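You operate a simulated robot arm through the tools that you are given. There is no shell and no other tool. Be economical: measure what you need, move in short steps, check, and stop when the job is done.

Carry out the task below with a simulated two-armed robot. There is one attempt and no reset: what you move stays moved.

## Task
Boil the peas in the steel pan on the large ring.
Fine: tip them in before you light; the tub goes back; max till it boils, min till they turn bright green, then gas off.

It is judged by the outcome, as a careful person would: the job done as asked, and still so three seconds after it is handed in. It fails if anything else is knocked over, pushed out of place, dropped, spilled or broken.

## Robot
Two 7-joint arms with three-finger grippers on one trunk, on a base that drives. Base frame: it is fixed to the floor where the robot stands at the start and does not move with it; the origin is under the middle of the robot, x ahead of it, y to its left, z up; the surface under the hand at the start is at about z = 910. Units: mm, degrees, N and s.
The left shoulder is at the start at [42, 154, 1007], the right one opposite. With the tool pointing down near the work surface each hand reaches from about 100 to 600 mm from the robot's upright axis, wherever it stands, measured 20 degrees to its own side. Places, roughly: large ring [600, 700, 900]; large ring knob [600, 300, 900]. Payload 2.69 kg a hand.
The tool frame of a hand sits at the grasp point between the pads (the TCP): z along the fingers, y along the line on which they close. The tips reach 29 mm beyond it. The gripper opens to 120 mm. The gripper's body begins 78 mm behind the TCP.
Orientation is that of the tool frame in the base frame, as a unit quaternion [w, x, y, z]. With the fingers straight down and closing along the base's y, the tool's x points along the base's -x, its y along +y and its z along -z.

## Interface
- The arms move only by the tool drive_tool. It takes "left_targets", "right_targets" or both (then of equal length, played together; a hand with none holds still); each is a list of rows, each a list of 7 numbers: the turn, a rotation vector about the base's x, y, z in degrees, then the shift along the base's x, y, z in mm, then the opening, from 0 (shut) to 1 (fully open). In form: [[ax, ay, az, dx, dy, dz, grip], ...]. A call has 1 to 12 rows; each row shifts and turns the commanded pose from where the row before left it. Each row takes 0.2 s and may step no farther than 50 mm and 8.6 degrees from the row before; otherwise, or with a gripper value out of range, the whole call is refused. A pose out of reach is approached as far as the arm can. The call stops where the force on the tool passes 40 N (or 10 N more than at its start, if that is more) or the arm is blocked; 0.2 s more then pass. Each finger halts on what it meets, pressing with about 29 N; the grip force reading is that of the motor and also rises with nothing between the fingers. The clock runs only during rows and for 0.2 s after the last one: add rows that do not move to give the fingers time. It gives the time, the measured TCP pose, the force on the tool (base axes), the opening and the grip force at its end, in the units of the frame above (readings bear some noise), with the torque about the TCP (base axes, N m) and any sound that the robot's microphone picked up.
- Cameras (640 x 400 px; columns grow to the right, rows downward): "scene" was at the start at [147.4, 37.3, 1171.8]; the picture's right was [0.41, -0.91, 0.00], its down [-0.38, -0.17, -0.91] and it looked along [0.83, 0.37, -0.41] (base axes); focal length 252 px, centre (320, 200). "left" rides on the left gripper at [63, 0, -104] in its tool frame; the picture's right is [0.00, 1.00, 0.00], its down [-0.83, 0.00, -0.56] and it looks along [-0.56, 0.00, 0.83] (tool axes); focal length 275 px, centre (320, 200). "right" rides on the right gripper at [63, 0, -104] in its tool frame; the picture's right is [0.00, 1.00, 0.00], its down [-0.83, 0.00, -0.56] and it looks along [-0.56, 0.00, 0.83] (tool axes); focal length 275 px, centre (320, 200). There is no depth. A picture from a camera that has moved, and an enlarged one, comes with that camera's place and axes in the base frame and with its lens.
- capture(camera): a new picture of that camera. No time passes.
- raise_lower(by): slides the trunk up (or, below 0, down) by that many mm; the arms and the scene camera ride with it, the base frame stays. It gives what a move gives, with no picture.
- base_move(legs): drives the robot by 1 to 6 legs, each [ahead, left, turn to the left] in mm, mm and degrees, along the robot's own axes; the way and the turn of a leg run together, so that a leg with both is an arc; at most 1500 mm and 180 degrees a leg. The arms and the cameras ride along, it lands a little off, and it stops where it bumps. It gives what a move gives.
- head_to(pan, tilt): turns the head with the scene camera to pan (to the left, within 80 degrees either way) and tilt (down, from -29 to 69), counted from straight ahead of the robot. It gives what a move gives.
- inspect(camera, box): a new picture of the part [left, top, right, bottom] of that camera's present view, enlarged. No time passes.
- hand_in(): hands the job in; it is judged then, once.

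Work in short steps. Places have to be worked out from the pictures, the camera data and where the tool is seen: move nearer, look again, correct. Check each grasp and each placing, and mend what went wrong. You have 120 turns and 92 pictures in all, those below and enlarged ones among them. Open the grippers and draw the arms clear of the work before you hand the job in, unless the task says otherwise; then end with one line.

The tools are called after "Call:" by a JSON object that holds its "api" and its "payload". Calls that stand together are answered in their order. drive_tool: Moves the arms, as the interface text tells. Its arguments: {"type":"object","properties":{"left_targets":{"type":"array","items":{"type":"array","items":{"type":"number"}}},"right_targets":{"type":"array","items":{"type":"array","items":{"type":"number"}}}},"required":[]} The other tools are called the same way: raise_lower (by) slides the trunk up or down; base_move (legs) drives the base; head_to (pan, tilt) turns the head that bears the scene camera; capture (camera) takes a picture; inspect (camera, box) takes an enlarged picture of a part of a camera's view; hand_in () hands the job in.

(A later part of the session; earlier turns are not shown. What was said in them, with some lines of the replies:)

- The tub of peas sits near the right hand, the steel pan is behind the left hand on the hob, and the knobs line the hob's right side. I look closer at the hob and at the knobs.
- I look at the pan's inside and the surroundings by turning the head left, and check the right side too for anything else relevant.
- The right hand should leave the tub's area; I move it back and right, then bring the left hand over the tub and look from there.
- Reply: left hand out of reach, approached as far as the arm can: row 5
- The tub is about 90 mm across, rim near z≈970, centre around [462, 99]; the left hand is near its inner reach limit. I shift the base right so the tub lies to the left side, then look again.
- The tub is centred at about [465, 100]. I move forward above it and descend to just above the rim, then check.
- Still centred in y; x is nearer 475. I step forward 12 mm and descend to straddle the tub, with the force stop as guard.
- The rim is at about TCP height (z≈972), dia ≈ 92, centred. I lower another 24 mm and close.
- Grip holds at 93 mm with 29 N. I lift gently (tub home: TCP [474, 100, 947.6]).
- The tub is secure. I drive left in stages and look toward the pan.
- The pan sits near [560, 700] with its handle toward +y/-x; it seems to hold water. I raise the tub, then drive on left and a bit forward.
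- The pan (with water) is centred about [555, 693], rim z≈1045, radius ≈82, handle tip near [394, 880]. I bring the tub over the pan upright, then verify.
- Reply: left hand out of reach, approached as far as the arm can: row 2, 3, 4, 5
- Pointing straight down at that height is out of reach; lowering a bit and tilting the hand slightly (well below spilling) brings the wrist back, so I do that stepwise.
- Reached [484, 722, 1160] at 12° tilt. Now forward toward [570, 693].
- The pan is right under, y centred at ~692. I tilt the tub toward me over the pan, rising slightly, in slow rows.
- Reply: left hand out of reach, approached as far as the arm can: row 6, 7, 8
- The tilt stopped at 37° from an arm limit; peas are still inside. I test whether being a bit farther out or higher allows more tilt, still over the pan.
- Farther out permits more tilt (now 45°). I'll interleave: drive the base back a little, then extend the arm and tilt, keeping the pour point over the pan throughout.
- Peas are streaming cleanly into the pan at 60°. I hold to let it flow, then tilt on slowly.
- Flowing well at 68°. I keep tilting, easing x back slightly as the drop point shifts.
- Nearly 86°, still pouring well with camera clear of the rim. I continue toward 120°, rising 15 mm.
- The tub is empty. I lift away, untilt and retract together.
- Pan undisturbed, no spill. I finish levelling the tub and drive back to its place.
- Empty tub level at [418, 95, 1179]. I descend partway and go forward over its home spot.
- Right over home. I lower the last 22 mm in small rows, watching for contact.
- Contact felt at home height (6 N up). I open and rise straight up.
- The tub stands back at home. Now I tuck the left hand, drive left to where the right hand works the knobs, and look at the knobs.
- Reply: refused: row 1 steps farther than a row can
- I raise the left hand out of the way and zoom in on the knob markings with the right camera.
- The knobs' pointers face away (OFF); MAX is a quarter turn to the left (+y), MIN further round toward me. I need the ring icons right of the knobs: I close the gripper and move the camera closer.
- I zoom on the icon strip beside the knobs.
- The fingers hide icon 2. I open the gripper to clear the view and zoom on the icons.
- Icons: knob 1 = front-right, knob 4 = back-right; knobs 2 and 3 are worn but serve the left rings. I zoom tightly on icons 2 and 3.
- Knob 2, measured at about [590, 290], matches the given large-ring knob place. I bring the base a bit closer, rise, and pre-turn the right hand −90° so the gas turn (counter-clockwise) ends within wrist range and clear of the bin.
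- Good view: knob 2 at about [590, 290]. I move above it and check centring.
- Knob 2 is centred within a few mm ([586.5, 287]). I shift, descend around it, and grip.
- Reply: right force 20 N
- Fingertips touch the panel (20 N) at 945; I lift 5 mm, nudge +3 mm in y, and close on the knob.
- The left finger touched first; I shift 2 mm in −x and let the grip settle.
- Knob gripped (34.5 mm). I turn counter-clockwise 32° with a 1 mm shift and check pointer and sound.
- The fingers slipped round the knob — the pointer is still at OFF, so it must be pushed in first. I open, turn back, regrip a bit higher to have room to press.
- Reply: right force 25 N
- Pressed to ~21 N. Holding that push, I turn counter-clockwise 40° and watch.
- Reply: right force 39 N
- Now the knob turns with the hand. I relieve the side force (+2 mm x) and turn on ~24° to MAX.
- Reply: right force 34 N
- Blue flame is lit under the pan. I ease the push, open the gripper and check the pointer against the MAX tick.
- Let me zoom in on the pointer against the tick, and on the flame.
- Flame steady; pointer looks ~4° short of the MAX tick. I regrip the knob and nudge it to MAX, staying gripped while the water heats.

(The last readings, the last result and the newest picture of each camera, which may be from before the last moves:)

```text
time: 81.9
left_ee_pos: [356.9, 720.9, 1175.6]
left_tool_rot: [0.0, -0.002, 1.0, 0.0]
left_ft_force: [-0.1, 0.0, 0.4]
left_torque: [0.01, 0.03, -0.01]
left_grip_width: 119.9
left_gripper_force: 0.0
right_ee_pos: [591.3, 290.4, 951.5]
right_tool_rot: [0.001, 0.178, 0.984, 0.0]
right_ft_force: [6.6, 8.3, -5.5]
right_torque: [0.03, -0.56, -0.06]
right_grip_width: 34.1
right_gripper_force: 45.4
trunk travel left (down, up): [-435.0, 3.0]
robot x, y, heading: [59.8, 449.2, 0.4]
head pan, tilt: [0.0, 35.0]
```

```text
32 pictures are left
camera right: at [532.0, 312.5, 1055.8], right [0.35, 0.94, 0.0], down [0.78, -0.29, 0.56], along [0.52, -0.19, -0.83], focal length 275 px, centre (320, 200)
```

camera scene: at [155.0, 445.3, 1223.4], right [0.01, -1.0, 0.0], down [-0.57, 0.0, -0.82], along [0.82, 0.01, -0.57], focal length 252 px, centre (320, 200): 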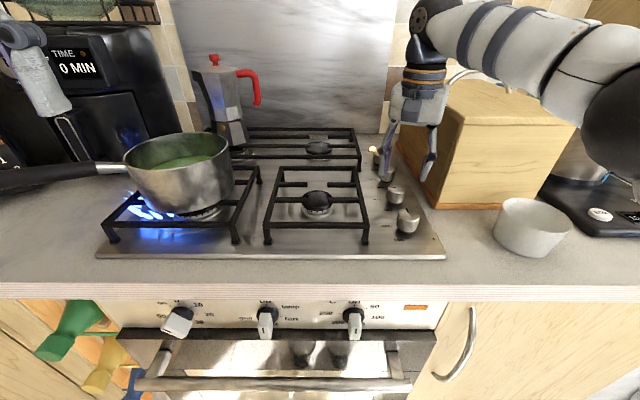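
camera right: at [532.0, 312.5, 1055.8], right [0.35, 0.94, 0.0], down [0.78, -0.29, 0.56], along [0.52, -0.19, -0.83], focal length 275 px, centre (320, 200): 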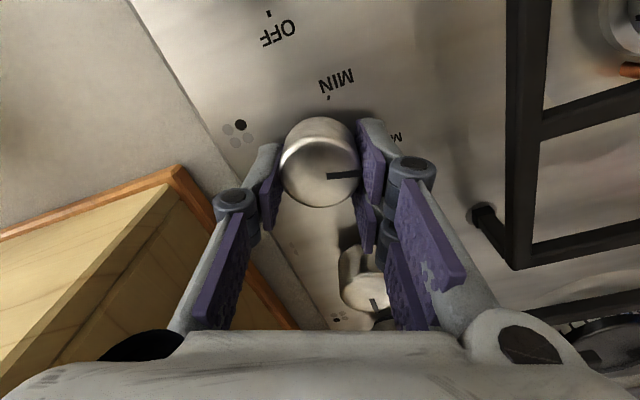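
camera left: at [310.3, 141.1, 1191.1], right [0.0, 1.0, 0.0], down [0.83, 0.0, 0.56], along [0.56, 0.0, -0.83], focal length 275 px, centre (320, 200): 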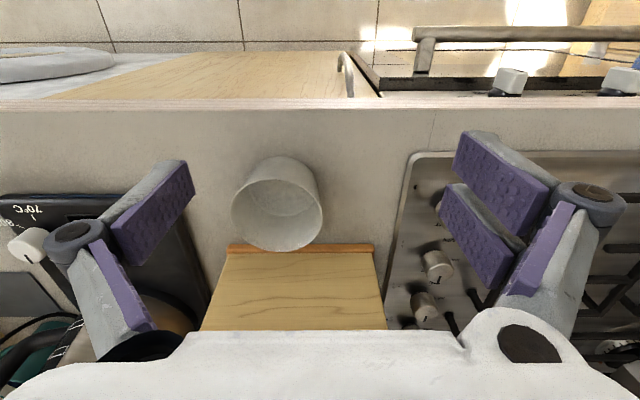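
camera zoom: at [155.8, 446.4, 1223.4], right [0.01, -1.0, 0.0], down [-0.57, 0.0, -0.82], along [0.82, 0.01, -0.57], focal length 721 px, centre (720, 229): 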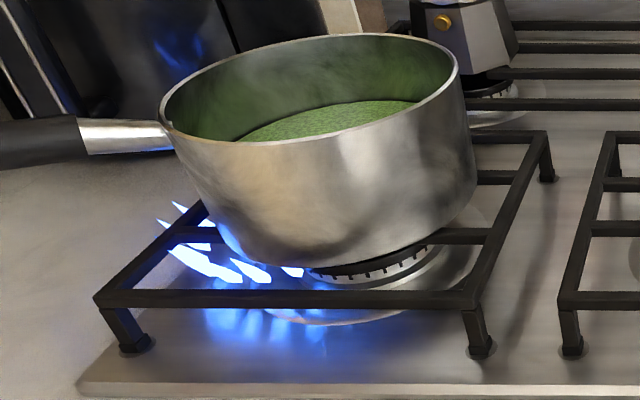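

The icon beside knob 2 now shows clearly: front-left ring, correct. I wait at max, listening for boiling.

Call:
{"api": "drive_tool", "payload": {"right_targets": [[0, 0, 0, 0, 0, 0, 0.15], [0, 0, 0, 0, 0, 0, 0.15], [0, 0, 0, 0, 0, 0, 0.15], [0, 0, 0, 0, 0, 0, 0.15], [0, 0, 0, 0, 0, 0, 0.15], [0, 0, 0, 0, 0, 0, 0.15], [0, 0, 0, 0, 0, 0, 0.15], [0, 0, 0, 0, 0, 0, 0.15], [0, 0, 0, 0, 0, 0, 0.15], [0, 0, 0, 0, 0, 0, 0.15], [0, 0, 0, 0, 0, 0, 0.15], [0, 0, 0, 0, 0, 0, 0.15]]}}

Call:
{"api": "drive_tool", "payload": {"right_targets": [[0, 0, 0, 0, 0, 0, 0.15], [0, 0, 0, 0, 0, 0, 0.15], [0, 0, 0, 0, 0, 0, 0.15], [0, 0, 0, 0, 0, 0, 0.15], [0, 0, 0, 0, 0, 0, 0.15], [0, 0, 0, 0, 0, 0, 0.15], [0, 0, 0, 0, 0, 0, 0.15], [0, 0, 0, 0, 0, 0, 0.15], [0, 0, 0, 0, 0, 0, 0.15], [0, 0, 0, 0, 0, 0, 0.15], [0, 0, 0, 0, 0, 0, 0.15], [0, 0, 0, 0, 0, 0, 0.15]]}}

Call:
{"api": "inspect", "payload": {"camera": "scene", "box": [90, 120, 270, 260]}}

```text
time: 84.5
left_ee_pos: [355.6, 720.7, 1175.3]
left_tool_rot: [0.0, -0.003, 1.0, 0.0]
left_ft_force: [-0.1, -0.5, -0.5]
left_torque: [-0.03, -0.01, -0.02]
left_grip_width: 120.3
left_gripper_force: 0.2
right_ee_pos: [591.4, 292.2, 952.2]
right_tool_rot: [0.001, 0.178, 0.984, -0.001]
right_ft_force: [5.6, 12.4, -6.4]
right_torque: [0.25, -0.11, -0.12]
right_grip_width: 34.2
right_gripper_force: 44.3
trunk travel left (down, up): [-435.0, 3.0]
robot x, y, heading: [62.1, 445.1, 0.5]
head pan, tilt: [0.0, 35.0]
```

```text
time: 87.1
left_ee_pos: [356.5, 721.0, 1174.1]
left_tool_rot: [0.0, -0.002, 1.0, 0.0]
left_ft_force: [-0.6, -0.2, 0.3]
left_torque: [0.02, -0.03, 0.0]
left_grip_width: 119.6
left_gripper_force: 0.2
right_ee_pos: [590.1, 291.0, 952.9]
right_tool_rot: [0.0, 0.179, 0.984, -0.001]
right_ft_force: [4.9, 12.4, -6.4]
right_torque: [0.26, -0.14, -0.07]
right_grip_width: 34.3
right_gripper_force: 44.9
trunk travel left (down, up): [-435.0, 3.0]
robot x, y, heading: [61.2, 446.7, 0.4]
head pan, tilt: [0.0, 35.0]
```

```text
2.86 times, centred on (180, 190) of scene
camera zoom: at [155.8, 446.8, 1223.4], right [0.01, -1.0, 0.0], down [-0.57, 0.0, -0.82], along [0.82, 0.0, -0.57], focal length 721 px, centre (720, 229)
```

zoom: 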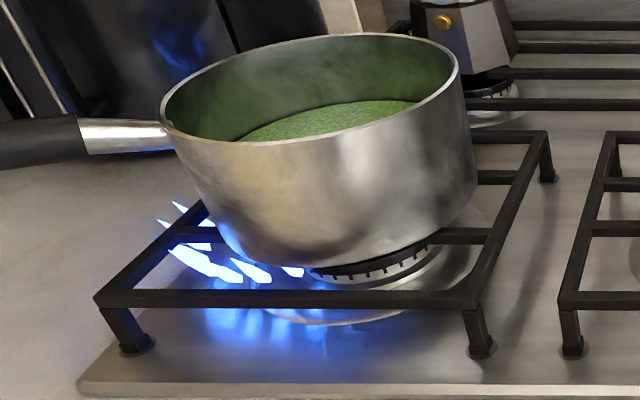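

Not boiling yet. I try the left camera's view into the pan and keep waiting.

Call:
{"api": "drive_tool", "payload": {"right_targets": [[0, 0, 0, 0, 0, 0, 0.15], [0, 0, 0, 0, 0, 0, 0.15], [0, 0, 0, 0, 0, 0, 0.15], [0, 0, 0, 0, 0, 0, 0.15], [0, 0, 0, 0, 0, 0, 0.15], [0, 0, 0, 0, 0, 0, 0.15], [0, 0, 0, 0, 0, 0, 0.15], [0, 0, 0, 0, 0, 0, 0.15], [0, 0, 0, 0, 0, 0, 0.15], [0, 0, 0, 0, 0, 0, 0.15], [0, 0, 0, 0, 0, 0, 0.15], [0, 0, 0, 0, 0, 0, 0.15]]}}

Call:
{"api": "capture", "payload": {"camera": "left"}}

```text
time: 89.7
left_ee_pos: [356.9, 720.3, 1176.0]
left_tool_rot: [0.001, -0.002, 1.0, 0.0]
left_ft_force: [0.5, -0.2, 0.0]
left_torque: [0.0, -0.04, 0.0]
left_grip_width: 119.9
left_gripper_force: 0.1
right_ee_pos: [591.6, 291.6, 952.3]
right_tool_rot: [0.002, 0.179, 0.984, -0.001]
right_ft_force: [6.4, 12.7, -6.2]
right_torque: [0.27, -0.19, -0.08]
right_grip_width: 34.4
right_gripper_force: 44.8
trunk travel left (down, up): [-435.0, 3.0]
robot x, y, heading: [61.3, 447.0, 0.5]
head pan, tilt: [0.0, 35.0]
```

```text
30 pictures are left
camera left: at [293.3, 720.6, 1279.7], right [0.0, 1.0, 0.0], down [0.83, 0.0, 0.56], along [0.56, 0.0, -0.83], focal length 275 px, centre (320, 200)
```

left: 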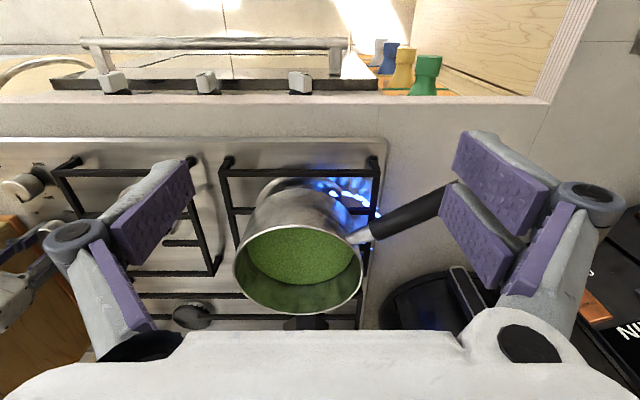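

Good view with the left camera. I keep waiting.

Call:
{"api": "drive_tool", "payload": {"right_targets": [[0, 0, 0, 0, 0, 0, 0.15], [0, 0, 0, 0, 0, 0, 0.15], [0, 0, 0, 0, 0, 0, 0.15], [0, 0, 0, 0, 0, 0, 0.15], [0, 0, 0, 0, 0, 0, 0.15], [0, 0, 0, 0, 0, 0, 0.15], [0, 0, 0, 0, 0, 0, 0.15], [0, 0, 0, 0, 0, 0, 0.15], [0, 0, 0, 0, 0, 0, 0.15], [0, 0, 0, 0, 0, 0, 0.15], [0, 0, 0, 0, 0, 0, 0.15], [0, 0, 0, 0, 0, 0, 0.15]]}}

Call:
{"api": "drive_tool", "payload": {"right_targets": [[0, 0, 0, 0, 0, 0, 0.15], [0, 0, 0, 0, 0, 0, 0.15], [0, 0, 0, 0, 0, 0, 0.15], [0, 0, 0, 0, 0, 0, 0.15], [0, 0, 0, 0, 0, 0, 0.15], [0, 0, 0, 0, 0, 0, 0.15], [0, 0, 0, 0, 0, 0, 0.15], [0, 0, 0, 0, 0, 0, 0.15], [0, 0, 0, 0, 0, 0, 0.15], [0, 0, 0, 0, 0, 0, 0.15], [0, 0, 0, 0, 0, 0, 0.15], [0, 0, 0, 0, 0, 0, 0.15]]}}

Call:
{"api": "inspect", "payload": {"camera": "left", "box": [210, 160, 390, 320]}}

```text
time: 92.3
left_ee_pos: [357.1, 720.0, 1175.4]
left_tool_rot: [0.001, -0.003, 1.0, 0.0]
left_ft_force: [-0.5, -0.7, -0.1]
left_torque: [0.01, -0.01, 0.0]
left_grip_width: 119.9
left_gripper_force: 0.0
right_ee_pos: [590.4, 291.5, 951.8]
right_tool_rot: [0.001, 0.178, 0.984, -0.001]
right_ft_force: [6.5, 13.2, -6.1]
right_torque: [0.28, -0.16, -0.12]
right_grip_width: 33.9
right_gripper_force: 44.5
trunk travel left (down, up): [-435.0, 3.0]
robot x, y, heading: [63.5, 447.5, 0.2]
head pan, tilt: [0.0, 35.0]
```

```text
time: 94.9
left_ee_pos: [356.9, 721.0, 1176.1]
left_tool_rot: [0.0, -0.003, 1.0, 0.0]
left_ft_force: [1.0, -0.3, -0.1]
left_torque: [0.03, 0.0, 0.01]
left_grip_width: 120.2
left_gripper_force: 0.0
right_ee_pos: [591.1, 290.9, 952.9]
right_tool_rot: [0.001, 0.179, 0.984, -0.001]
right_ft_force: [6.0, 11.9, -4.4]
right_torque: [0.3, -0.18, -0.09]
right_grip_width: 34.2
right_gripper_force: 45.3
trunk travel left (down, up): [-435.0, 3.0]
robot x, y, heading: [65.5, 441.2, 0.4]
head pan, tilt: [0.0, 35.0]
```

```text
2.50 times, centred on (300, 240) of left
camera zoom: at [293.2, 720.6, 1279.7], right [0.0, 1.0, 0.0], down [0.83, 0.0, 0.56], along [0.56, 0.0, -0.83], focal length 688 px, centre (370, 100)
```

zoom: 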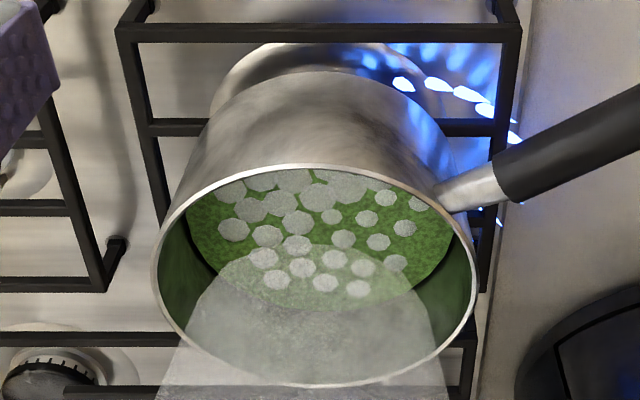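

It is boiling — bubbles and steam. I turn on counter-clockwise ~77° to MIN now.

Call:
{"api": "drive_tool", "payload": {"right_targets": [[0, 0, 8, 0, 0, 0, 0.15], [0, 0, 8, 0, 0, 0, 0.15], [0, 0, 8, 0, 0, 0, 0.15], [0, 0, 8, 0, 0, 0, 0.15], [0, 0, 8, 0, 0, 0, 0.15], [0, 0, 8, 0, 0, 0, 0.15], [0, 0, 8, 0, 0, 0, 0.15], [0, 0, 8, 0, 0, 0, 0.15], [0, 0, 8, 0, 0, 0, 0.15], [0, 0, 5, 0, 0, 0, 0.15], [0, 0, 0, 0, 0, 0, 0.15]]}}

Call:
{"api": "capture", "payload": {"camera": "right"}}

Call:
{"api": "inspect", "payload": {"camera": "left", "box": [210, 160, 390, 320]}}

```text
time: 97.3
left_ee_pos: [357.2, 723.3, 1174.2]
left_tool_rot: [-0.001, -0.002, 1.0, -0.002]
left_ft_force: [0.0, -0.1, 0.5]
left_torque: [-0.01, 0.0, -0.02]
left_grip_width: 119.9
left_gripper_force: 0.0
right_ee_pos: [589.8, 295.2, 952.1]
right_tool_rot: [0.0, -0.204, 0.979, 0.002]
right_ft_force: [2.3, 36.3, -9.7]
right_torque: [0.78, -0.3, -0.17]
right_grip_width: 34.2
right_gripper_force: 45.0
right hand out of reach, approached as far as the arm can: row 6, 7, 8, 9, 10
trunk travel left (down, up): [-435.0, 3.0]
robot x, y, heading: [63.8, 441.8, 0.4]
head pan, tilt: [0.0, 35.0]
```

```text
28 pictures are left
camera right: at [532.6, 269.1, 1056.3], right [-0.4, 0.91, 0.0], down [0.76, 0.33, 0.56], along [0.51, 0.23, -0.83], focal length 275 px, centre (320, 200)
```

right: 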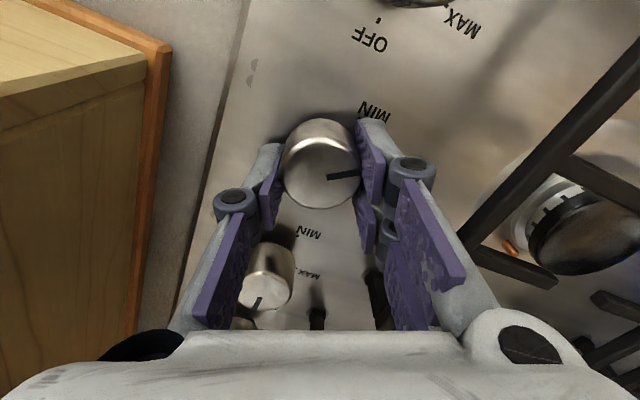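

```text
2.50 times, centred on (300, 240) of left
camera zoom: at [293.0, 723.5, 1279.1], right [0.0, 1.0, 0.0], down [0.83, 0.0, 0.56], along [0.56, 0.0, -0.83], focal length 688 px, centre (370, 100)
```

zoom: 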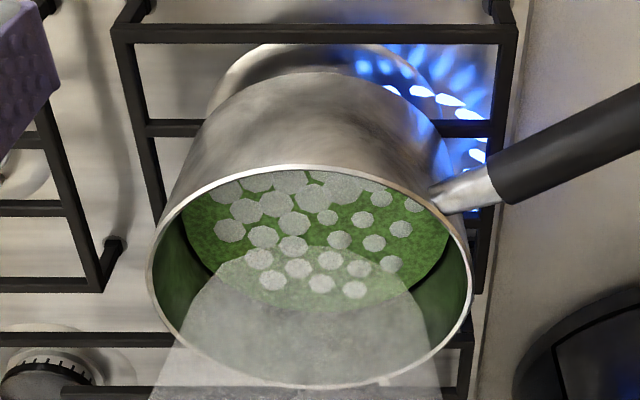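

The wrist ran out at about 115–120° of knob turn. I release, swing the hand back 48°, regrip and finish the turn to MIN.

Call:
{"api": "drive_tool", "payload": {"right_targets": [[0, 0, 0, 0, 0, 0, 0.45], [0, 0, -8, 0, 0, 0, 0.45], [0, 0, -8, 0, 0, 0, 0.45], [0, 0, -8, 0, 0, 0, 0.45], [0, 0, -8, 0, 0, 0, 0.45], [0, 0, -8, 0, 0, 0, 0.45], [0, 0, -8, 0, 0, 0, 0.45], [0, 0, 0, 0, 0, 0, 0.45]]}}

Call:
{"api": "drive_tool", "payload": {"right_targets": [[0, 0, 0, 0, 0, 0, 0.15], [0, 0, 0, 0, 0, 0, 0.15], [0, 0, 0, 0, 0, 0, 0.15], [0, 0, 8, 0, 0, 0, 0.15], [0, 0, 8, 0, 0, 0, 0.15], [0, 0, 8, 0, 0, 0, 0.15], [0, 0, 6, 0, 0, 0, 0.15], [0, 0, 0, 0, 0, 0, 0.15]]}}

Call:
{"api": "capture", "payload": {"camera": "right"}}

Call:
{"api": "inspect", "payload": {"camera": "left", "box": [210, 160, 390, 320]}}

```text
time: 99.1
left_ee_pos: [355.1, 718.7, 1176.8]
left_tool_rot: [-0.001, -0.003, 1.0, 0.0]
left_ft_force: [0.1, -0.4, 0.0]
left_torque: [-0.01, 0.02, 0.0]
left_grip_width: 119.8
left_gripper_force: 0.1
right_ee_pos: [589.8, 290.8, 952.2]
right_tool_rot: [0.002, 0.214, 0.977, 0.001]
right_ft_force: [0.0, -0.1, -1.1]
right_torque: [0.03, 0.03, -0.04]
right_grip_width: 53.8
right_gripper_force: 0.0
trunk travel left (down, up): [-435.0, 3.0]
robot x, y, heading: [62.4, 444.1, 0.5]
head pan, tilt: [0.0, 35.0]
```

```text
time: 100.9
left_ee_pos: [356.0, 721.9, 1175.6]
left_tool_rot: [0.0, -0.002, 1.0, 0.0]
left_ft_force: [0.0, -0.1, 0.0]
left_torque: [-0.01, 0.05, 0.01]
left_grip_width: 120.1
left_gripper_force: 0.1
right_ee_pos: [591.4, 295.0, 952.2]
right_tool_rot: [0.001, -0.049, 0.999, 0.0]
right_ft_force: [4.8, 24.0, -0.1]
right_torque: [0.61, -0.07, -0.41]
right_grip_width: 34.7
right_gripper_force: 44.7
trunk travel left (down, up): [-435.0, 3.0]
robot x, y, heading: [60.4, 447.8, 0.4]
head pan, tilt: [0.0, 35.0]
```

```text
26 pictures are left
camera right: at [528.0, 286.8, 1056.5], right [-0.1, 0.99, 0.0], down [0.83, 0.08, 0.56], along [0.55, 0.06, -0.83], focal length 275 px, centre (320, 200)
```

right: 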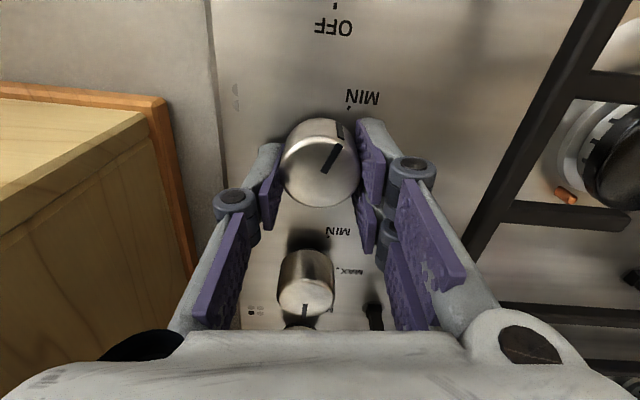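

```text
2.50 times, centred on (300, 240) of left
camera zoom: at [292.8, 722.1, 1279.5], right [0.0, 1.0, 0.0], down [0.83, 0.0, 0.56], along [0.56, 0.0, -0.83], focal length 688 px, centre (370, 100)
```

zoom: 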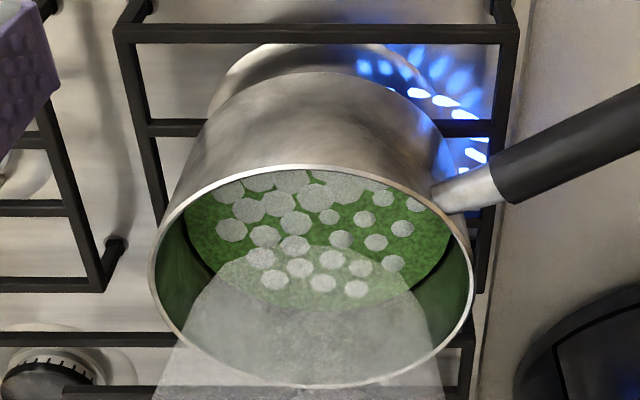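

Pointer now lines up with the MIN tick within a few degrees and the flame is lower. I nudge 2° and hold for the peas to turn bright green.

Call:
{"api": "drive_tool", "payload": {"right_targets": [[0, 0, 2, 0, 1, 0, 0.15], [0, 0, 0, 0, 1, 0, 0.15], [0, 0, 0, 0, 0, 0, 0.15], [0, 0, 0, 0, 0, 0, 0.15], [0, 0, 0, 0, 0, 0, 0.15]]}}

Call:
{"api": "inspect", "payload": {"camera": "right", "box": [270, 70, 400, 220]}}

Call:
{"api": "inspect", "payload": {"camera": "scene", "box": [90, 120, 270, 260]}}

```text
time: 102.1
left_ee_pos: [356.5, 722.2, 1175.5]
left_tool_rot: [0.001, -0.003, 1.0, -0.001]
left_ft_force: [0.2, 0.7, 0.6]
left_torque: [0.01, -0.03, 0.01]
left_grip_width: 119.8
left_gripper_force: 0.1
right_ee_pos: [590.5, 294.6, 953.5]
right_tool_rot: [0.0, -0.064, 0.998, -0.001]
right_ft_force: [5.3, 20.0, -0.6]
right_torque: [0.48, -0.05, -0.1]
right_grip_width: 34.3
right_gripper_force: 45.1
trunk travel left (down, up): [-435.0, 3.0]
robot x, y, heading: [60.8, 446.9, 0.4]
head pan, tilt: [0.0, 35.0]
```

```text
2.67 times, centred on (335, 145) of right
camera zoom: at [528.1, 285.2, 1056.4], right [-0.13, 0.99, 0.0], down [0.82, 0.11, 0.56], along [0.55, 0.07, -0.83], focal length 734 px, centre (280, 347)
```

zoom: 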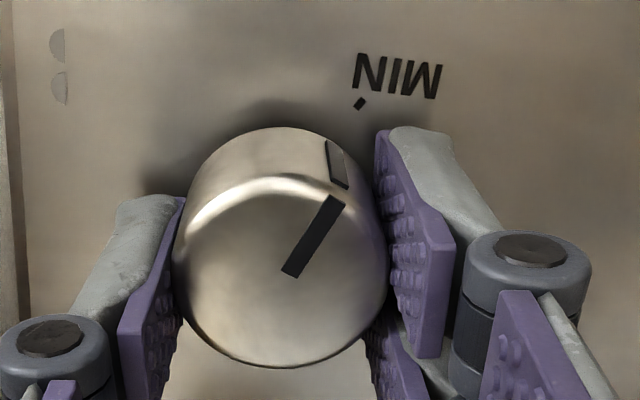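

```text
2.86 times, centred on (180, 190) of scene
camera zoom: at [155.2, 447.9, 1223.4], right [0.01, -1.0, 0.0], down [-0.57, -0.01, -0.82], along [0.82, 0.0, -0.57], focal length 721 px, centre (720, 229)
```

zoom: 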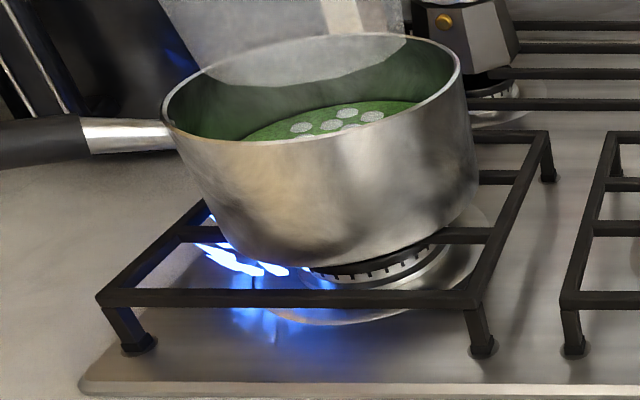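

Pointer is at MIN and the flame is low, still boiling. I wait and watch the peas' colour.

Call:
{"api": "drive_tool", "payload": {"right_targets": [[0, 0, 0, 0, 0, 0, 0.15], [0, 0, 0, 0, 0, 0, 0.15], [0, 0, 0, 0, 0, 0, 0.15], [0, 0, 0, 0, 0, 0, 0.15], [0, 0, 0, 0, 0, 0, 0.15], [0, 0, 0, 0, 0, 0, 0.15], [0, 0, 0, 0, 0, 0, 0.15], [0, 0, 0, 0, 0, 0, 0.15], [0, 0, 0, 0, 0, 0, 0.15], [0, 0, 0, 0, 0, 0, 0.15], [0, 0, 0, 0, 0, 0, 0.15], [0, 0, 0, 0, 0, 0, 0.15]]}}

Call:
{"api": "inspect", "payload": {"camera": "left", "box": [210, 160, 390, 320]}}

```text
time: 104.7
left_ee_pos: [356.3, 721.1, 1176.0]
left_tool_rot: [0.0, -0.003, 1.0, -0.001]
left_ft_force: [0.1, 0.0, -0.2]
left_torque: [-0.01, 0.0, 0.01]
left_grip_width: 120.0
left_gripper_force: 0.0
right_ee_pos: [590.2, 294.3, 952.5]
right_tool_rot: [0.001, -0.064, 0.998, 0.0]
right_ft_force: [2.5, 20.9, -0.4]
right_torque: [0.46, -0.08, -0.13]
right_grip_width: 34.2
right_gripper_force: 45.1
trunk travel left (down, up): [-435.0, 3.0]
robot x, y, heading: [62.2, 446.2, 0.6]
head pan, tilt: [0.0, 35.0]
```

```text
2.50 times, centred on (300, 240) of left
camera zoom: at [292.5, 721.7, 1279.6], right [0.0, 1.0, 0.0], down [0.83, 0.0, 0.56], along [0.56, 0.0, -0.83], focal length 688 px, centre (370, 100)
```

zoom: 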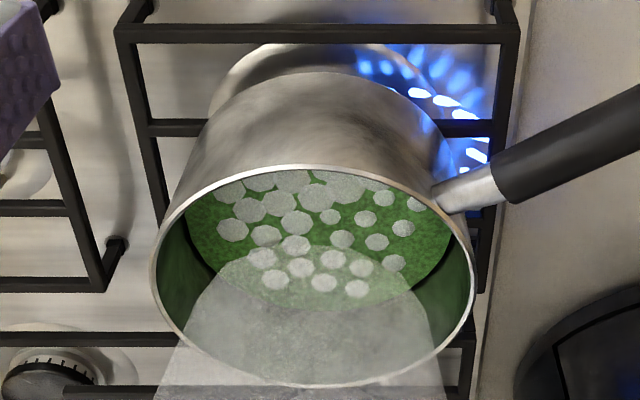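

Greener but not clearly bright yet. Wait further.

Call:
{"api": "drive_tool", "payload": {"right_targets": [[0, 0, 0, 0, 0, 0, 0.15], [0, 0, 0, 0, 0, 0, 0.15], [0, 0, 0, 0, 0, 0, 0.15], [0, 0, 0, 0, 0, 0, 0.15], [0, 0, 0, 0, 0, 0, 0.15], [0, 0, 0, 0, 0, 0, 0.15], [0, 0, 0, 0, 0, 0, 0.15], [0, 0, 0, 0, 0, 0, 0.15], [0, 0, 0, 0, 0, 0, 0.15], [0, 0, 0, 0, 0, 0, 0.15], [0, 0, 0, 0, 0, 0, 0.15], [0, 0, 0, 0, 0, 0, 0.15]]}}

Call:
{"api": "drive_tool", "payload": {"right_targets": [[0, 0, 0, 0, 0, 0, 0.15], [0, 0, 0, 0, 0, 0, 0.15], [0, 0, 0, 0, 0, 0, 0.15], [0, 0, 0, 0, 0, 0, 0.15], [0, 0, 0, 0, 0, 0, 0.15], [0, 0, 0, 0, 0, 0, 0.15], [0, 0, 0, 0, 0, 0, 0.15], [0, 0, 0, 0, 0, 0, 0.15]]}}

Call:
{"api": "inspect", "payload": {"camera": "left", "box": [210, 160, 390, 320]}}

```text
time: 107.3
left_ee_pos: [355.5, 722.1, 1174.4]
left_tool_rot: [0.0, -0.002, 1.0, -0.001]
left_ft_force: [0.3, -0.1, -0.4]
left_torque: [0.0, -0.01, 0.0]
left_grip_width: 120.3
left_gripper_force: 0.0
right_ee_pos: [591.1, 294.7, 953.3]
right_tool_rot: [0.001, -0.065, 0.998, -0.001]
right_ft_force: [1.9, 19.0, -0.6]
right_torque: [0.49, -0.02, -0.1]
right_grip_width: 34.4
right_gripper_force: 44.8
trunk travel left (down, up): [-435.0, 3.0]
robot x, y, heading: [60.8, 449.6, 0.4]
head pan, tilt: [0.0, 35.0]
```

```text
time: 109.1
left_ee_pos: [355.9, 722.1, 1175.4]
left_tool_rot: [0.0, -0.003, 1.0, -0.001]
left_ft_force: [0.5, 0.7, 0.5]
left_torque: [0.0, 0.0, 0.03]
left_grip_width: 119.7
left_gripper_force: 0.0
right_ee_pos: [590.9, 294.8, 952.7]
right_tool_rot: [0.001, -0.065, 0.998, -0.001]
right_ft_force: [2.2, 20.3, -0.8]
right_torque: [0.48, -0.11, -0.1]
right_grip_width: 34.3
right_gripper_force: 45.0
trunk travel left (down, up): [-435.0, 3.0]
robot x, y, heading: [61.9, 445.6, 0.3]
head pan, tilt: [0.0, 35.0]
```

```text
2.50 times, centred on (300, 240) of left
camera zoom: at [292.4, 721.6, 1279.7], right [0.0, 1.0, 0.0], down [0.83, 0.0, 0.56], along [0.56, 0.0, -0.83], focal length 688 px, centre (370, 100)
```

zoom: 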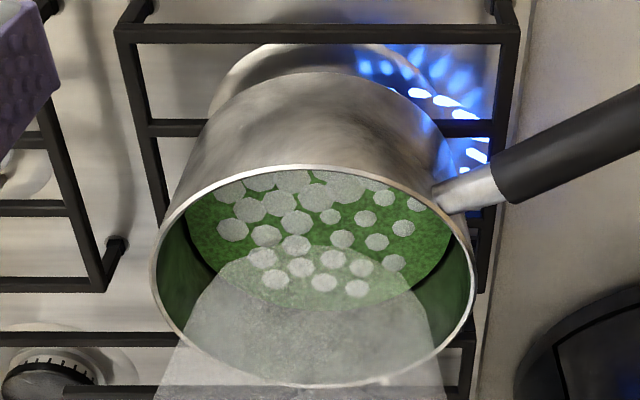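

Changing gradually. I wait some more.

Call:
{"api": "drive_tool", "payload": {"right_targets": [[0, 0, 0, 0, 0, 0, 0.15], [0, 0, 0, 0, 0, 0, 0.15], [0, 0, 0, 0, 0, 0, 0.15], [0, 0, 0, 0, 0, 0, 0.15], [0, 0, 0, 0, 0, 0, 0.15], [0, 0, 0, 0, 0, 0, 0.15], [0, 0, 0, 0, 0, 0, 0.15], [0, 0, 0, 0, 0, 0, 0.15], [0, 0, 0, 0, 0, 0, 0.15], [0, 0, 0, 0, 0, 0, 0.15], [0, 0, 0, 0, 0, 0, 0.15], [0, 0, 0, 0, 0, 0, 0.15]]}}

Call:
{"api": "drive_tool", "payload": {"right_targets": [[0, 0, 0, 0, 0, 0, 0.15], [0, 0, 0, 0, 0, 0, 0.15], [0, 0, 0, 0, 0, 0, 0.15], [0, 0, 0, 0, 0, 0, 0.15], [0, 0, 0, 0, 0, 0, 0.15], [0, 0, 0, 0, 0, 0, 0.15], [0, 0, 0, 0, 0, 0, 0.15], [0, 0, 0, 0, 0, 0, 0.15], [0, 0, 0, 0, 0, 0, 0.15], [0, 0, 0, 0, 0, 0, 0.15], [0, 0, 0, 0, 0, 0, 0.15], [0, 0, 0, 0, 0, 0, 0.15]]}}

Call:
{"api": "inspect", "payload": {"camera": "left", "box": [240, 215, 370, 300]}}

```text
time: 111.7
left_ee_pos: [356.4, 722.0, 1174.7]
left_tool_rot: [0.0, -0.003, 1.0, 0.0]
left_ft_force: [0.4, -0.3, -0.6]
left_torque: [-0.04, -0.02, 0.02]
left_grip_width: 120.0
left_gripper_force: 0.0
right_ee_pos: [589.4, 294.2, 952.3]
right_tool_rot: [0.0, -0.064, 0.998, -0.001]
right_ft_force: [1.7, 19.5, -1.0]
right_torque: [0.47, -0.08, -0.08]
right_grip_width: 34.1
right_gripper_force: 45.1
trunk travel left (down, up): [-435.0, 3.0]
robot x, y, heading: [60.7, 444.1, 0.4]
head pan, tilt: [0.0, 35.0]
```

```text
time: 114.3
left_ee_pos: [355.8, 721.8, 1175.6]
left_tool_rot: [0.0, -0.003, 1.0, -0.001]
left_ft_force: [-0.4, 0.5, -0.1]
left_torque: [0.02, 0.01, 0.01]
left_grip_width: 120.3
left_gripper_force: 0.0
right_ee_pos: [589.7, 293.4, 953.8]
right_tool_rot: [0.001, -0.064, 0.998, -0.001]
right_ft_force: [1.6, 19.2, -1.1]
right_torque: [0.49, -0.04, -0.16]
right_grip_width: 34.2
right_gripper_force: 45.4
trunk travel left (down, up): [-435.0, 3.0]
robot x, y, heading: [63.4, 443.8, 0.2]
head pan, tilt: [0.0, 35.0]
```

```text
4.71 times, centred on (305, 258) of left
camera zoom: at [292.3, 721.6, 1279.7], right [0.0, 1.0, 0.0], down [0.83, 0.0, 0.56], along [0.56, 0.0, -0.83], focal length 1295 px, centre (391, -71)
```

zoom: 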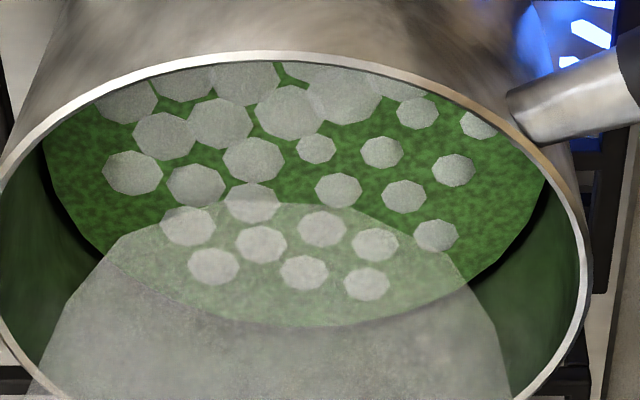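

Now a clear saturated green; I check once more after ~4 s to see whether it still brightens.

Call:
{"api": "drive_tool", "payload": {"right_targets": [[0, 0, 0, 0, 0, 0, 0.15], [0, 0, 0, 0, 0, 0, 0.15], [0, 0, 0, 0, 0, 0, 0.15], [0, 0, 0, 0, 0, 0, 0.15], [0, 0, 0, 0, 0, 0, 0.15], [0, 0, 0, 0, 0, 0, 0.15], [0, 0, 0, 0, 0, 0, 0.15], [0, 0, 0, 0, 0, 0, 0.15], [0, 0, 0, 0, 0, 0, 0.15], [0, 0, 0, 0, 0, 0, 0.15], [0, 0, 0, 0, 0, 0, 0.15], [0, 0, 0, 0, 0, 0, 0.15]]}}

Call:
{"api": "inspect", "payload": {"camera": "left", "box": [240, 215, 370, 300]}}

```text
time: 116.9
left_ee_pos: [355.5, 722.4, 1174.9]
left_tool_rot: [0.0, -0.003, 1.0, -0.001]
left_ft_force: [0.2, -0.8, 0.0]
left_torque: [-0.04, -0.02, 0.05]
left_grip_width: 120.2
left_gripper_force: 0.1
right_ee_pos: [590.4, 294.4, 952.8]
right_tool_rot: [0.001, -0.064, 0.998, -0.001]
right_ft_force: [1.0, 19.3, -0.6]
right_torque: [0.47, -0.03, -0.14]
right_grip_width: 34.2
right_gripper_force: 44.9
trunk travel left (down, up): [-435.0, 3.0]
robot x, y, heading: [62.6, 445.4, 0.5]
head pan, tilt: [0.0, 35.0]
```

```text
4.71 times, centred on (305, 258) of left
camera zoom: at [292.3, 721.6, 1279.7], right [0.0, 1.0, 0.0], down [0.83, 0.0, 0.56], along [0.56, 0.0, -0.83], focal length 1295 px, centre (391, -71)
```

zoom: 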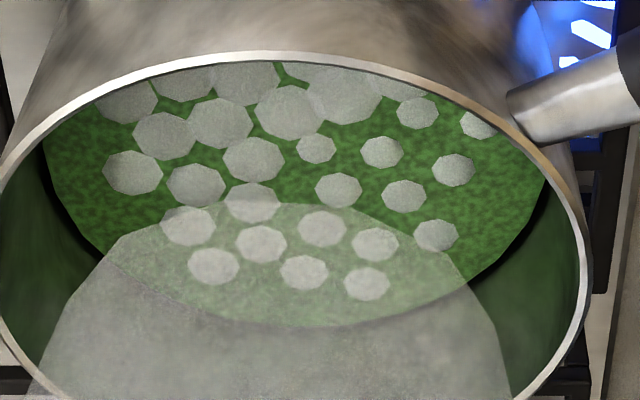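

Nearly the same as 2.6 s ago. One more short wait to see if it plateaued.

Call:
{"api": "drive_tool", "payload": {"right_targets": [[0, 0, 0, 0, 0, 0, 0.15], [0, 0, 0, 0, 0, 0, 0.15], [0, 0, 0, 0, 0, 0, 0.15], [0, 0, 0, 0, 0, 0, 0.15], [0, 0, 0, 0, 0, 0, 0.15], [0, 0, 0, 0, 0, 0, 0.15], [0, 0, 0, 0, 0, 0, 0.15], [0, 0, 0, 0, 0, 0, 0.15], [0, 0, 0, 0, 0, 0, 0.15], [0, 0, 0, 0, 0, 0, 0.15], [0, 0, 0, 0, 0, 0, 0.15], [0, 0, 0, 0, 0, 0, 0.15]]}}

Call:
{"api": "inspect", "payload": {"camera": "left", "box": [240, 215, 370, 300]}}

```text
time: 119.5
left_ee_pos: [354.7, 722.5, 1177.0]
left_tool_rot: [0.0, -0.002, 1.0, 0.0]
left_ft_force: [0.6, -0.6, 0.3]
left_torque: [0.0, 0.04, -0.02]
left_grip_width: 119.9
left_gripper_force: 0.2
right_ee_pos: [589.4, 293.2, 952.9]
right_tool_rot: [0.002, -0.064, 0.998, 0.0]
right_ft_force: [-0.4, 18.9, -0.1]
right_torque: [0.41, 0.0, -0.11]
right_grip_width: 34.3
right_gripper_force: 45.4
trunk travel left (down, up): [-435.0, 3.0]
robot x, y, heading: [63.9, 443.2, 0.4]
head pan, tilt: [0.0, 35.0]
```

```text
4.71 times, centred on (305, 258) of left
camera zoom: at [292.3, 721.5, 1279.7], right [0.0, 1.0, 0.0], down [0.83, 0.0, 0.56], along [0.56, 0.0, -0.83], focal length 1295 px, centre (391, -71)
```

zoom: 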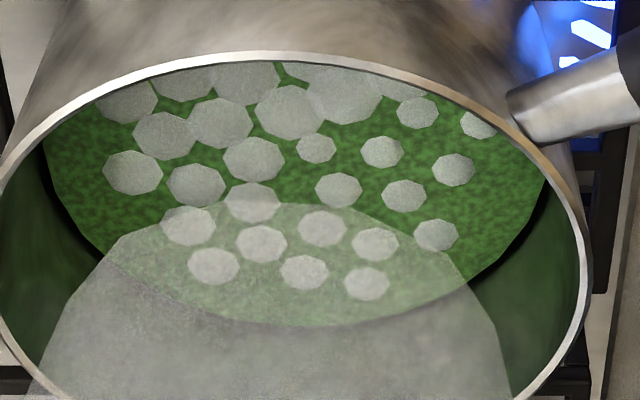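

The colour has settled at bright green. I turn the gas off: clockwise 96° first stroke.

Call:
{"api": "drive_tool", "payload": {"right_targets": [[0, 0, -8, 0, -2, 0, 0.15], [0, 0, -8, 0, 0, 0, 0.15], [0, 0, -8, 0, 0, 0, 0.15], [0, 0, -8, 0, 0, 0, 0.15], [0, 0, -8, 0, 0, 0, 0.15], [0, 0, -8, 0, 0, 0, 0.15], [0, 0, -8, 0, 0, 0, 0.15], [0, 0, -8, 0, 0, 0, 0.15], [0, 0, -8, 0, 0, 0, 0.15], [0, 0, -8, 0, 0, 0, 0.15], [0, 0, -8, 0, 0, 0, 0.15], [0, 0, -8, 0, 0, 0, 0.15]]}}

Call:
{"api": "drive_tool", "payload": {"right_targets": [[0, 0, 0, 0, 0, 0, 0.45], [0, 0, 8, 0, 0, 0, 0.45], [0, 0, 8, 0, 0, 0, 0.45], [0, 0, 8, 0, 0, 0, 0.45], [0, 0, 8, 0, 0, 0, 0.45], [0, 0, 8, 0, 0, 0, 0.45], [0, 0, 8, 0, 0, 0, 0.45], [0, 0, 8, 0, 0, 0, 0.45], [0, 0, 0, 0, 0, 0, 0.45]]}}

Call:
{"api": "capture", "payload": {"camera": "right"}}

```text
time: 122.1
left_ee_pos: [352.1, 717.8, 1177.7]
left_tool_rot: [0.002, -0.001, 1.0, 0.001]
left_ft_force: [-0.4, -0.5, -0.7]
left_torque: [0.02, -0.04, 0.02]
left_grip_width: 119.8
left_gripper_force: 0.0
right_ee_pos: [585.3, 287.3, 952.1]
right_tool_rot: [0.0, 0.7, 0.714, -0.004]
right_ft_force: [-36.0, -4.7, -4.8]
right_torque: [0.88, 0.67, 0.21]
right_grip_width: 34.2
right_gripper_force: 44.8
trunk travel left (down, up): [-435.0, 3.0]
robot x, y, heading: [61.2, 442.1, 0.4]
head pan, tilt: [0.0, 35.0]
```

```text
time: 124.1
left_ee_pos: [355.8, 718.9, 1175.7]
left_tool_rot: [0.0, -0.002, 1.0, -0.001]
left_ft_force: [0.3, -0.8, -0.7]
left_torque: [-0.03, 0.02, 0.01]
left_grip_width: 119.9
left_gripper_force: 0.1
right_ee_pos: [590.7, 289.7, 953.6]
right_tool_rot: [0.001, 0.28, 0.96, 0.0]
right_ft_force: [0.0, 0.0, 0.1]
right_torque: [0.02, -0.03, 0.0]
right_grip_width: 54.2
right_gripper_force: 0.0
trunk travel left (down, up): [-435.0, 3.0]
robot x, y, heading: [59.5, 444.7, 0.3]
head pan, tilt: [0.0, 35.0]
```

```text
17 pictures are left
camera right: at [537.0, 322.8, 1056.2], right [0.53, 0.85, 0.0], down [0.7, -0.44, 0.56], along [0.47, -0.3, -0.83], focal length 275 px, centre (320, 200)
```

right: 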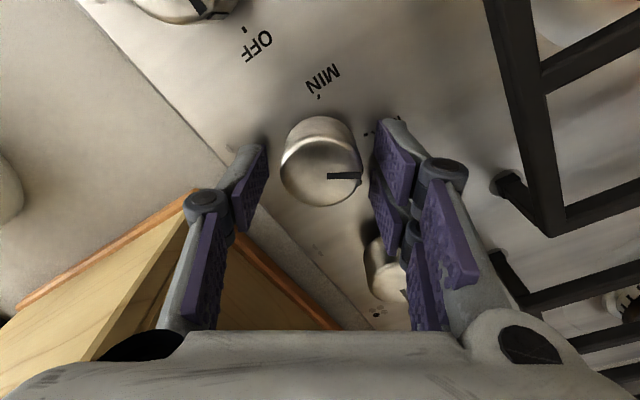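

Pointer is at ~58°. I regrip and turn clockwise to the OFF stop.

Call:
{"api": "drive_tool", "payload": {"right_targets": [[0, 0, 0, -2, 1, 0, 0.15], [0, 0, 0, 0, 0, 0, 0.15], [0, 0, 0, 0, 0, 0, 0.15], [0, 0, -8, 0, 0, 0, 0.15], [0, 0, -8, 0, 0, 0, 0.15], [0, 0, -8, 0, 0, 0, 0.15], [0, 0, -8, -1, 0, 0, 0.15], [0, 0, -8, -1, 0, 0, 0.15], [0, 0, -8, 0, 0, 0, 0.15], [0, 0, -8, 0, 0, 0, 0.15], [0, 0, -3, 0, 0, 0, 0.15]]}}

Call:
{"api": "capture", "payload": {"camera": "right"}}

Call:
{"api": "inspect", "payload": {"camera": "left", "box": [210, 160, 390, 320]}}

```text
time: 126.5
left_ee_pos: [354.3, 717.5, 1176.1]
left_tool_rot: [0.001, -0.002, 1.0, 0.002]
left_ft_force: [0.4, 1.2, -0.2]
left_torque: [-0.05, 0.0, 0.0]
left_grip_width: 119.8
left_gripper_force: 0.1
right_ee_pos: [584.4, 288.3, 952.0]
right_tool_rot: [-0.001, 0.718, 0.696, -0.001]
right_ft_force: [-7.7, -20.3, 1.1]
right_torque: [-0.55, 0.32, 0.03]
right_grip_width: 34.6
right_gripper_force: 45.0
trunk travel left (down, up): [-435.0, 3.0]
robot x, y, heading: [65.5, 442.0, 0.6]
head pan, tilt: [0.0, 35.0]
```

```text
16 pictures are left
camera right: at [586.9, 350.5, 1055.9], right [1.0, -0.03, 0.0], down [-0.02, -0.83, 0.56], along [-0.02, -0.56, -0.83], focal length 275 px, centre (320, 200)
```

right: 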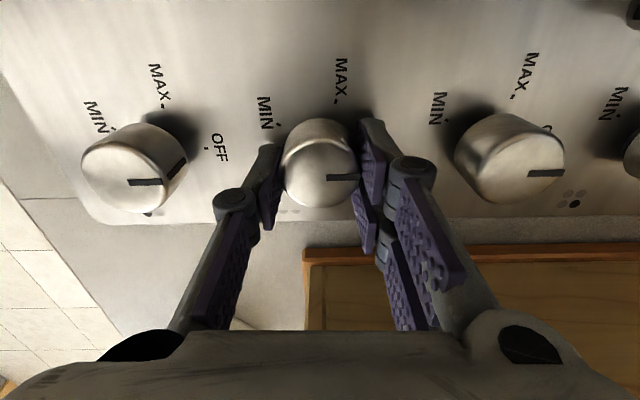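

```text
2.50 times, centred on (300, 240) of left
camera zoom: at [291.2, 716.6, 1281.0], right [0.0, 1.0, 0.0], down [0.83, 0.0, 0.56], along [0.56, 0.0, -0.83], focal length 688 px, centre (370, 100)
```

zoom: 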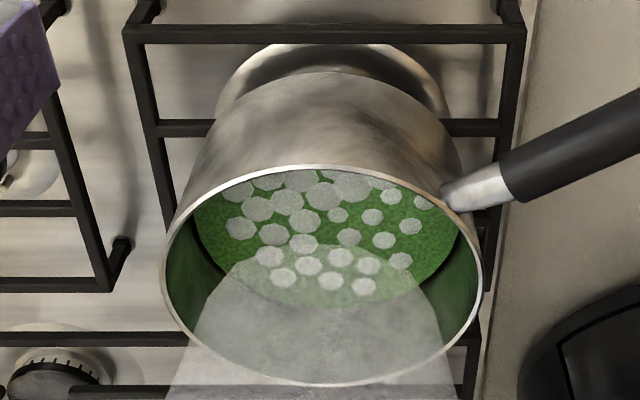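

The flame is out and the pointer faces OFF. I release, rise and retract the right hand, then verify.

Call:
{"api": "drive_tool", "payload": {"right_targets": [[0, 0, 0, 0, 0, 0, 0.5], [0, 0, 0, 0, 0, 0, 0.5], [0, 0, 0, 2, 0, 20, 0.5], [0, 0, 0, 0, 0, 40, 0.5], [0, 0, 0, 0, 0, 40, 0.5], [0, 0, 0, -30, 0, 30, 0.5], [0, 0, 0, -40, 0, 0, 0.5], [0, 0, 0, -40, 0, 0, 0.5], [0, 0, 0, 0, 0, 0, 0.5]]}}

Call:
{"api": "inspect", "payload": {"camera": "right", "box": [240, 20, 640, 220]}}

Call:
{"api": "capture", "payload": {"camera": "scene"}}

```text
time: 128.5
left_ee_pos: [355.9, 720.1, 1175.8]
left_tool_rot: [0.0, -0.002, 1.0, -0.001]
left_ft_force: [0.2, -0.1, 0.3]
left_torque: [-0.02, 0.0, 0.01]
left_grip_width: 120.3
left_gripper_force: 0.1
right_ee_pos: [476.8, 289.9, 1082.5]
right_tool_rot: [0.0, 0.718, 0.696, -0.002]
right_ft_force: [0.5, -0.3, 0.3]
right_torque: [0.02, 0.0, 0.0]
right_grip_width: 60.1
right_gripper_force: 0.2
trunk travel left (down, up): [-435.0, 3.0]
robot x, y, heading: [59.8, 443.3, 0.1]
head pan, tilt: [0.0, 35.0]
```

```text
1.60 times, centred on (440, 120) of right
camera zoom: at [479.4, 353.4, 1186.1], right [1.0, -0.02, 0.0], down [-0.02, -0.83, 0.56], along [-0.01, -0.56, -0.83], focal length 440 px, centre (128, 328)
```

zoom: 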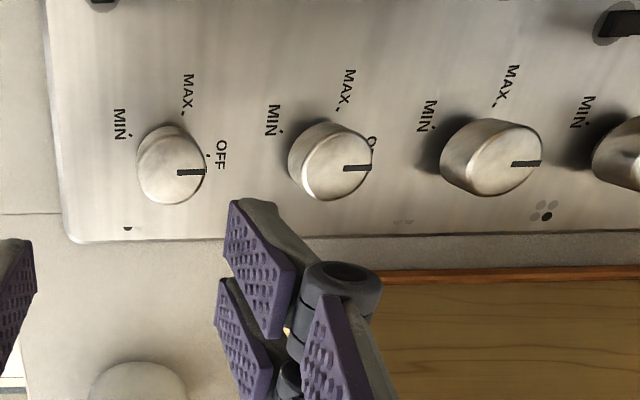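

```text
13 pictures are left
camera scene: at [155.3, 445.7, 1223.4], right [0.01, -1.0, 0.0], down [-0.57, 0.0, -0.82], along [0.82, 0.01, -0.57], focal length 252 px, centre (320, 200)
```

scene: 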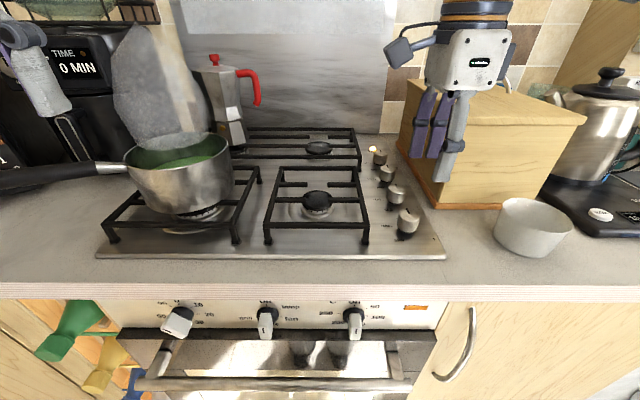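

All four pointers read OFF, no flame, tub in place, nothing disturbed. I open and draw both arms back clear.

Call:
{"api": "drive_tool", "payload": {"left_targets": [[0, 0, 0, -20, 0, 0, 1], [0, 0, 0, -20, 0, 0, 1], [0, 0, 0, -20, 0, 0, 1], [0, 0, 0, 0, 0, 0, 1]], "right_targets": [[0, 0, 0, -40, 0, 0, 0.7], [0, 0, 0, -40, 0, 0, 1], [0, 0, 0, -30, 0, 0, 1], [0, 0, 0, 0, 0, 0, 1]]}}

Call:
{"api": "capture", "payload": {"camera": "scene"}}

```text
time: 129.5
left_ee_pos: [299.8, 713.2, 1168.9]
left_tool_rot: [0.0, -0.002, 1.0, 0.001]
left_ft_force: [0.0, -0.5, -0.7]
left_torque: [0.02, -0.02, 0.0]
left_grip_width: 120.0
left_gripper_force: 0.0
left hand out of reach, approached as far as the arm can: row 3
right_ee_pos: [368.0, 291.5, 1081.1]
right_tool_rot: [0.0, 0.717, 0.697, 0.0]
right_ft_force: [-0.4, -0.8, -0.5]
right_torque: [0.01, 0.04, -0.04]
right_grip_width: 119.8
right_gripper_force: 0.0
trunk travel left (down, up): [-435.0, 3.0]
robot x, y, heading: [61.6, 446.4, 0.2]
head pan, tilt: [0.0, 35.0]
```

```text
12 pictures are left
camera scene: at [155.2, 445.5, 1223.4], right [0.01, -1.0, 0.0], down [-0.57, 0.0, -0.82], along [0.82, 0.01, -0.57], focal length 252 px, centre (320, 200)
```

scene: 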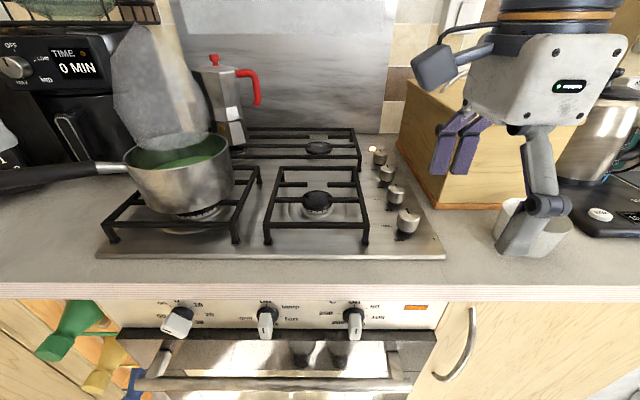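

Everything is in place, the arms are clear and the gas is off; I hand in.

Call:
{"api": "hand_in", "payload": {}}

```text
The job is handed in.
```

The peas are boiled: I tipped them into the steel pan before lighting, put the tub back, ran the large ring at max until it boiled, then at min until the peas were bright green, and turned the gas off.
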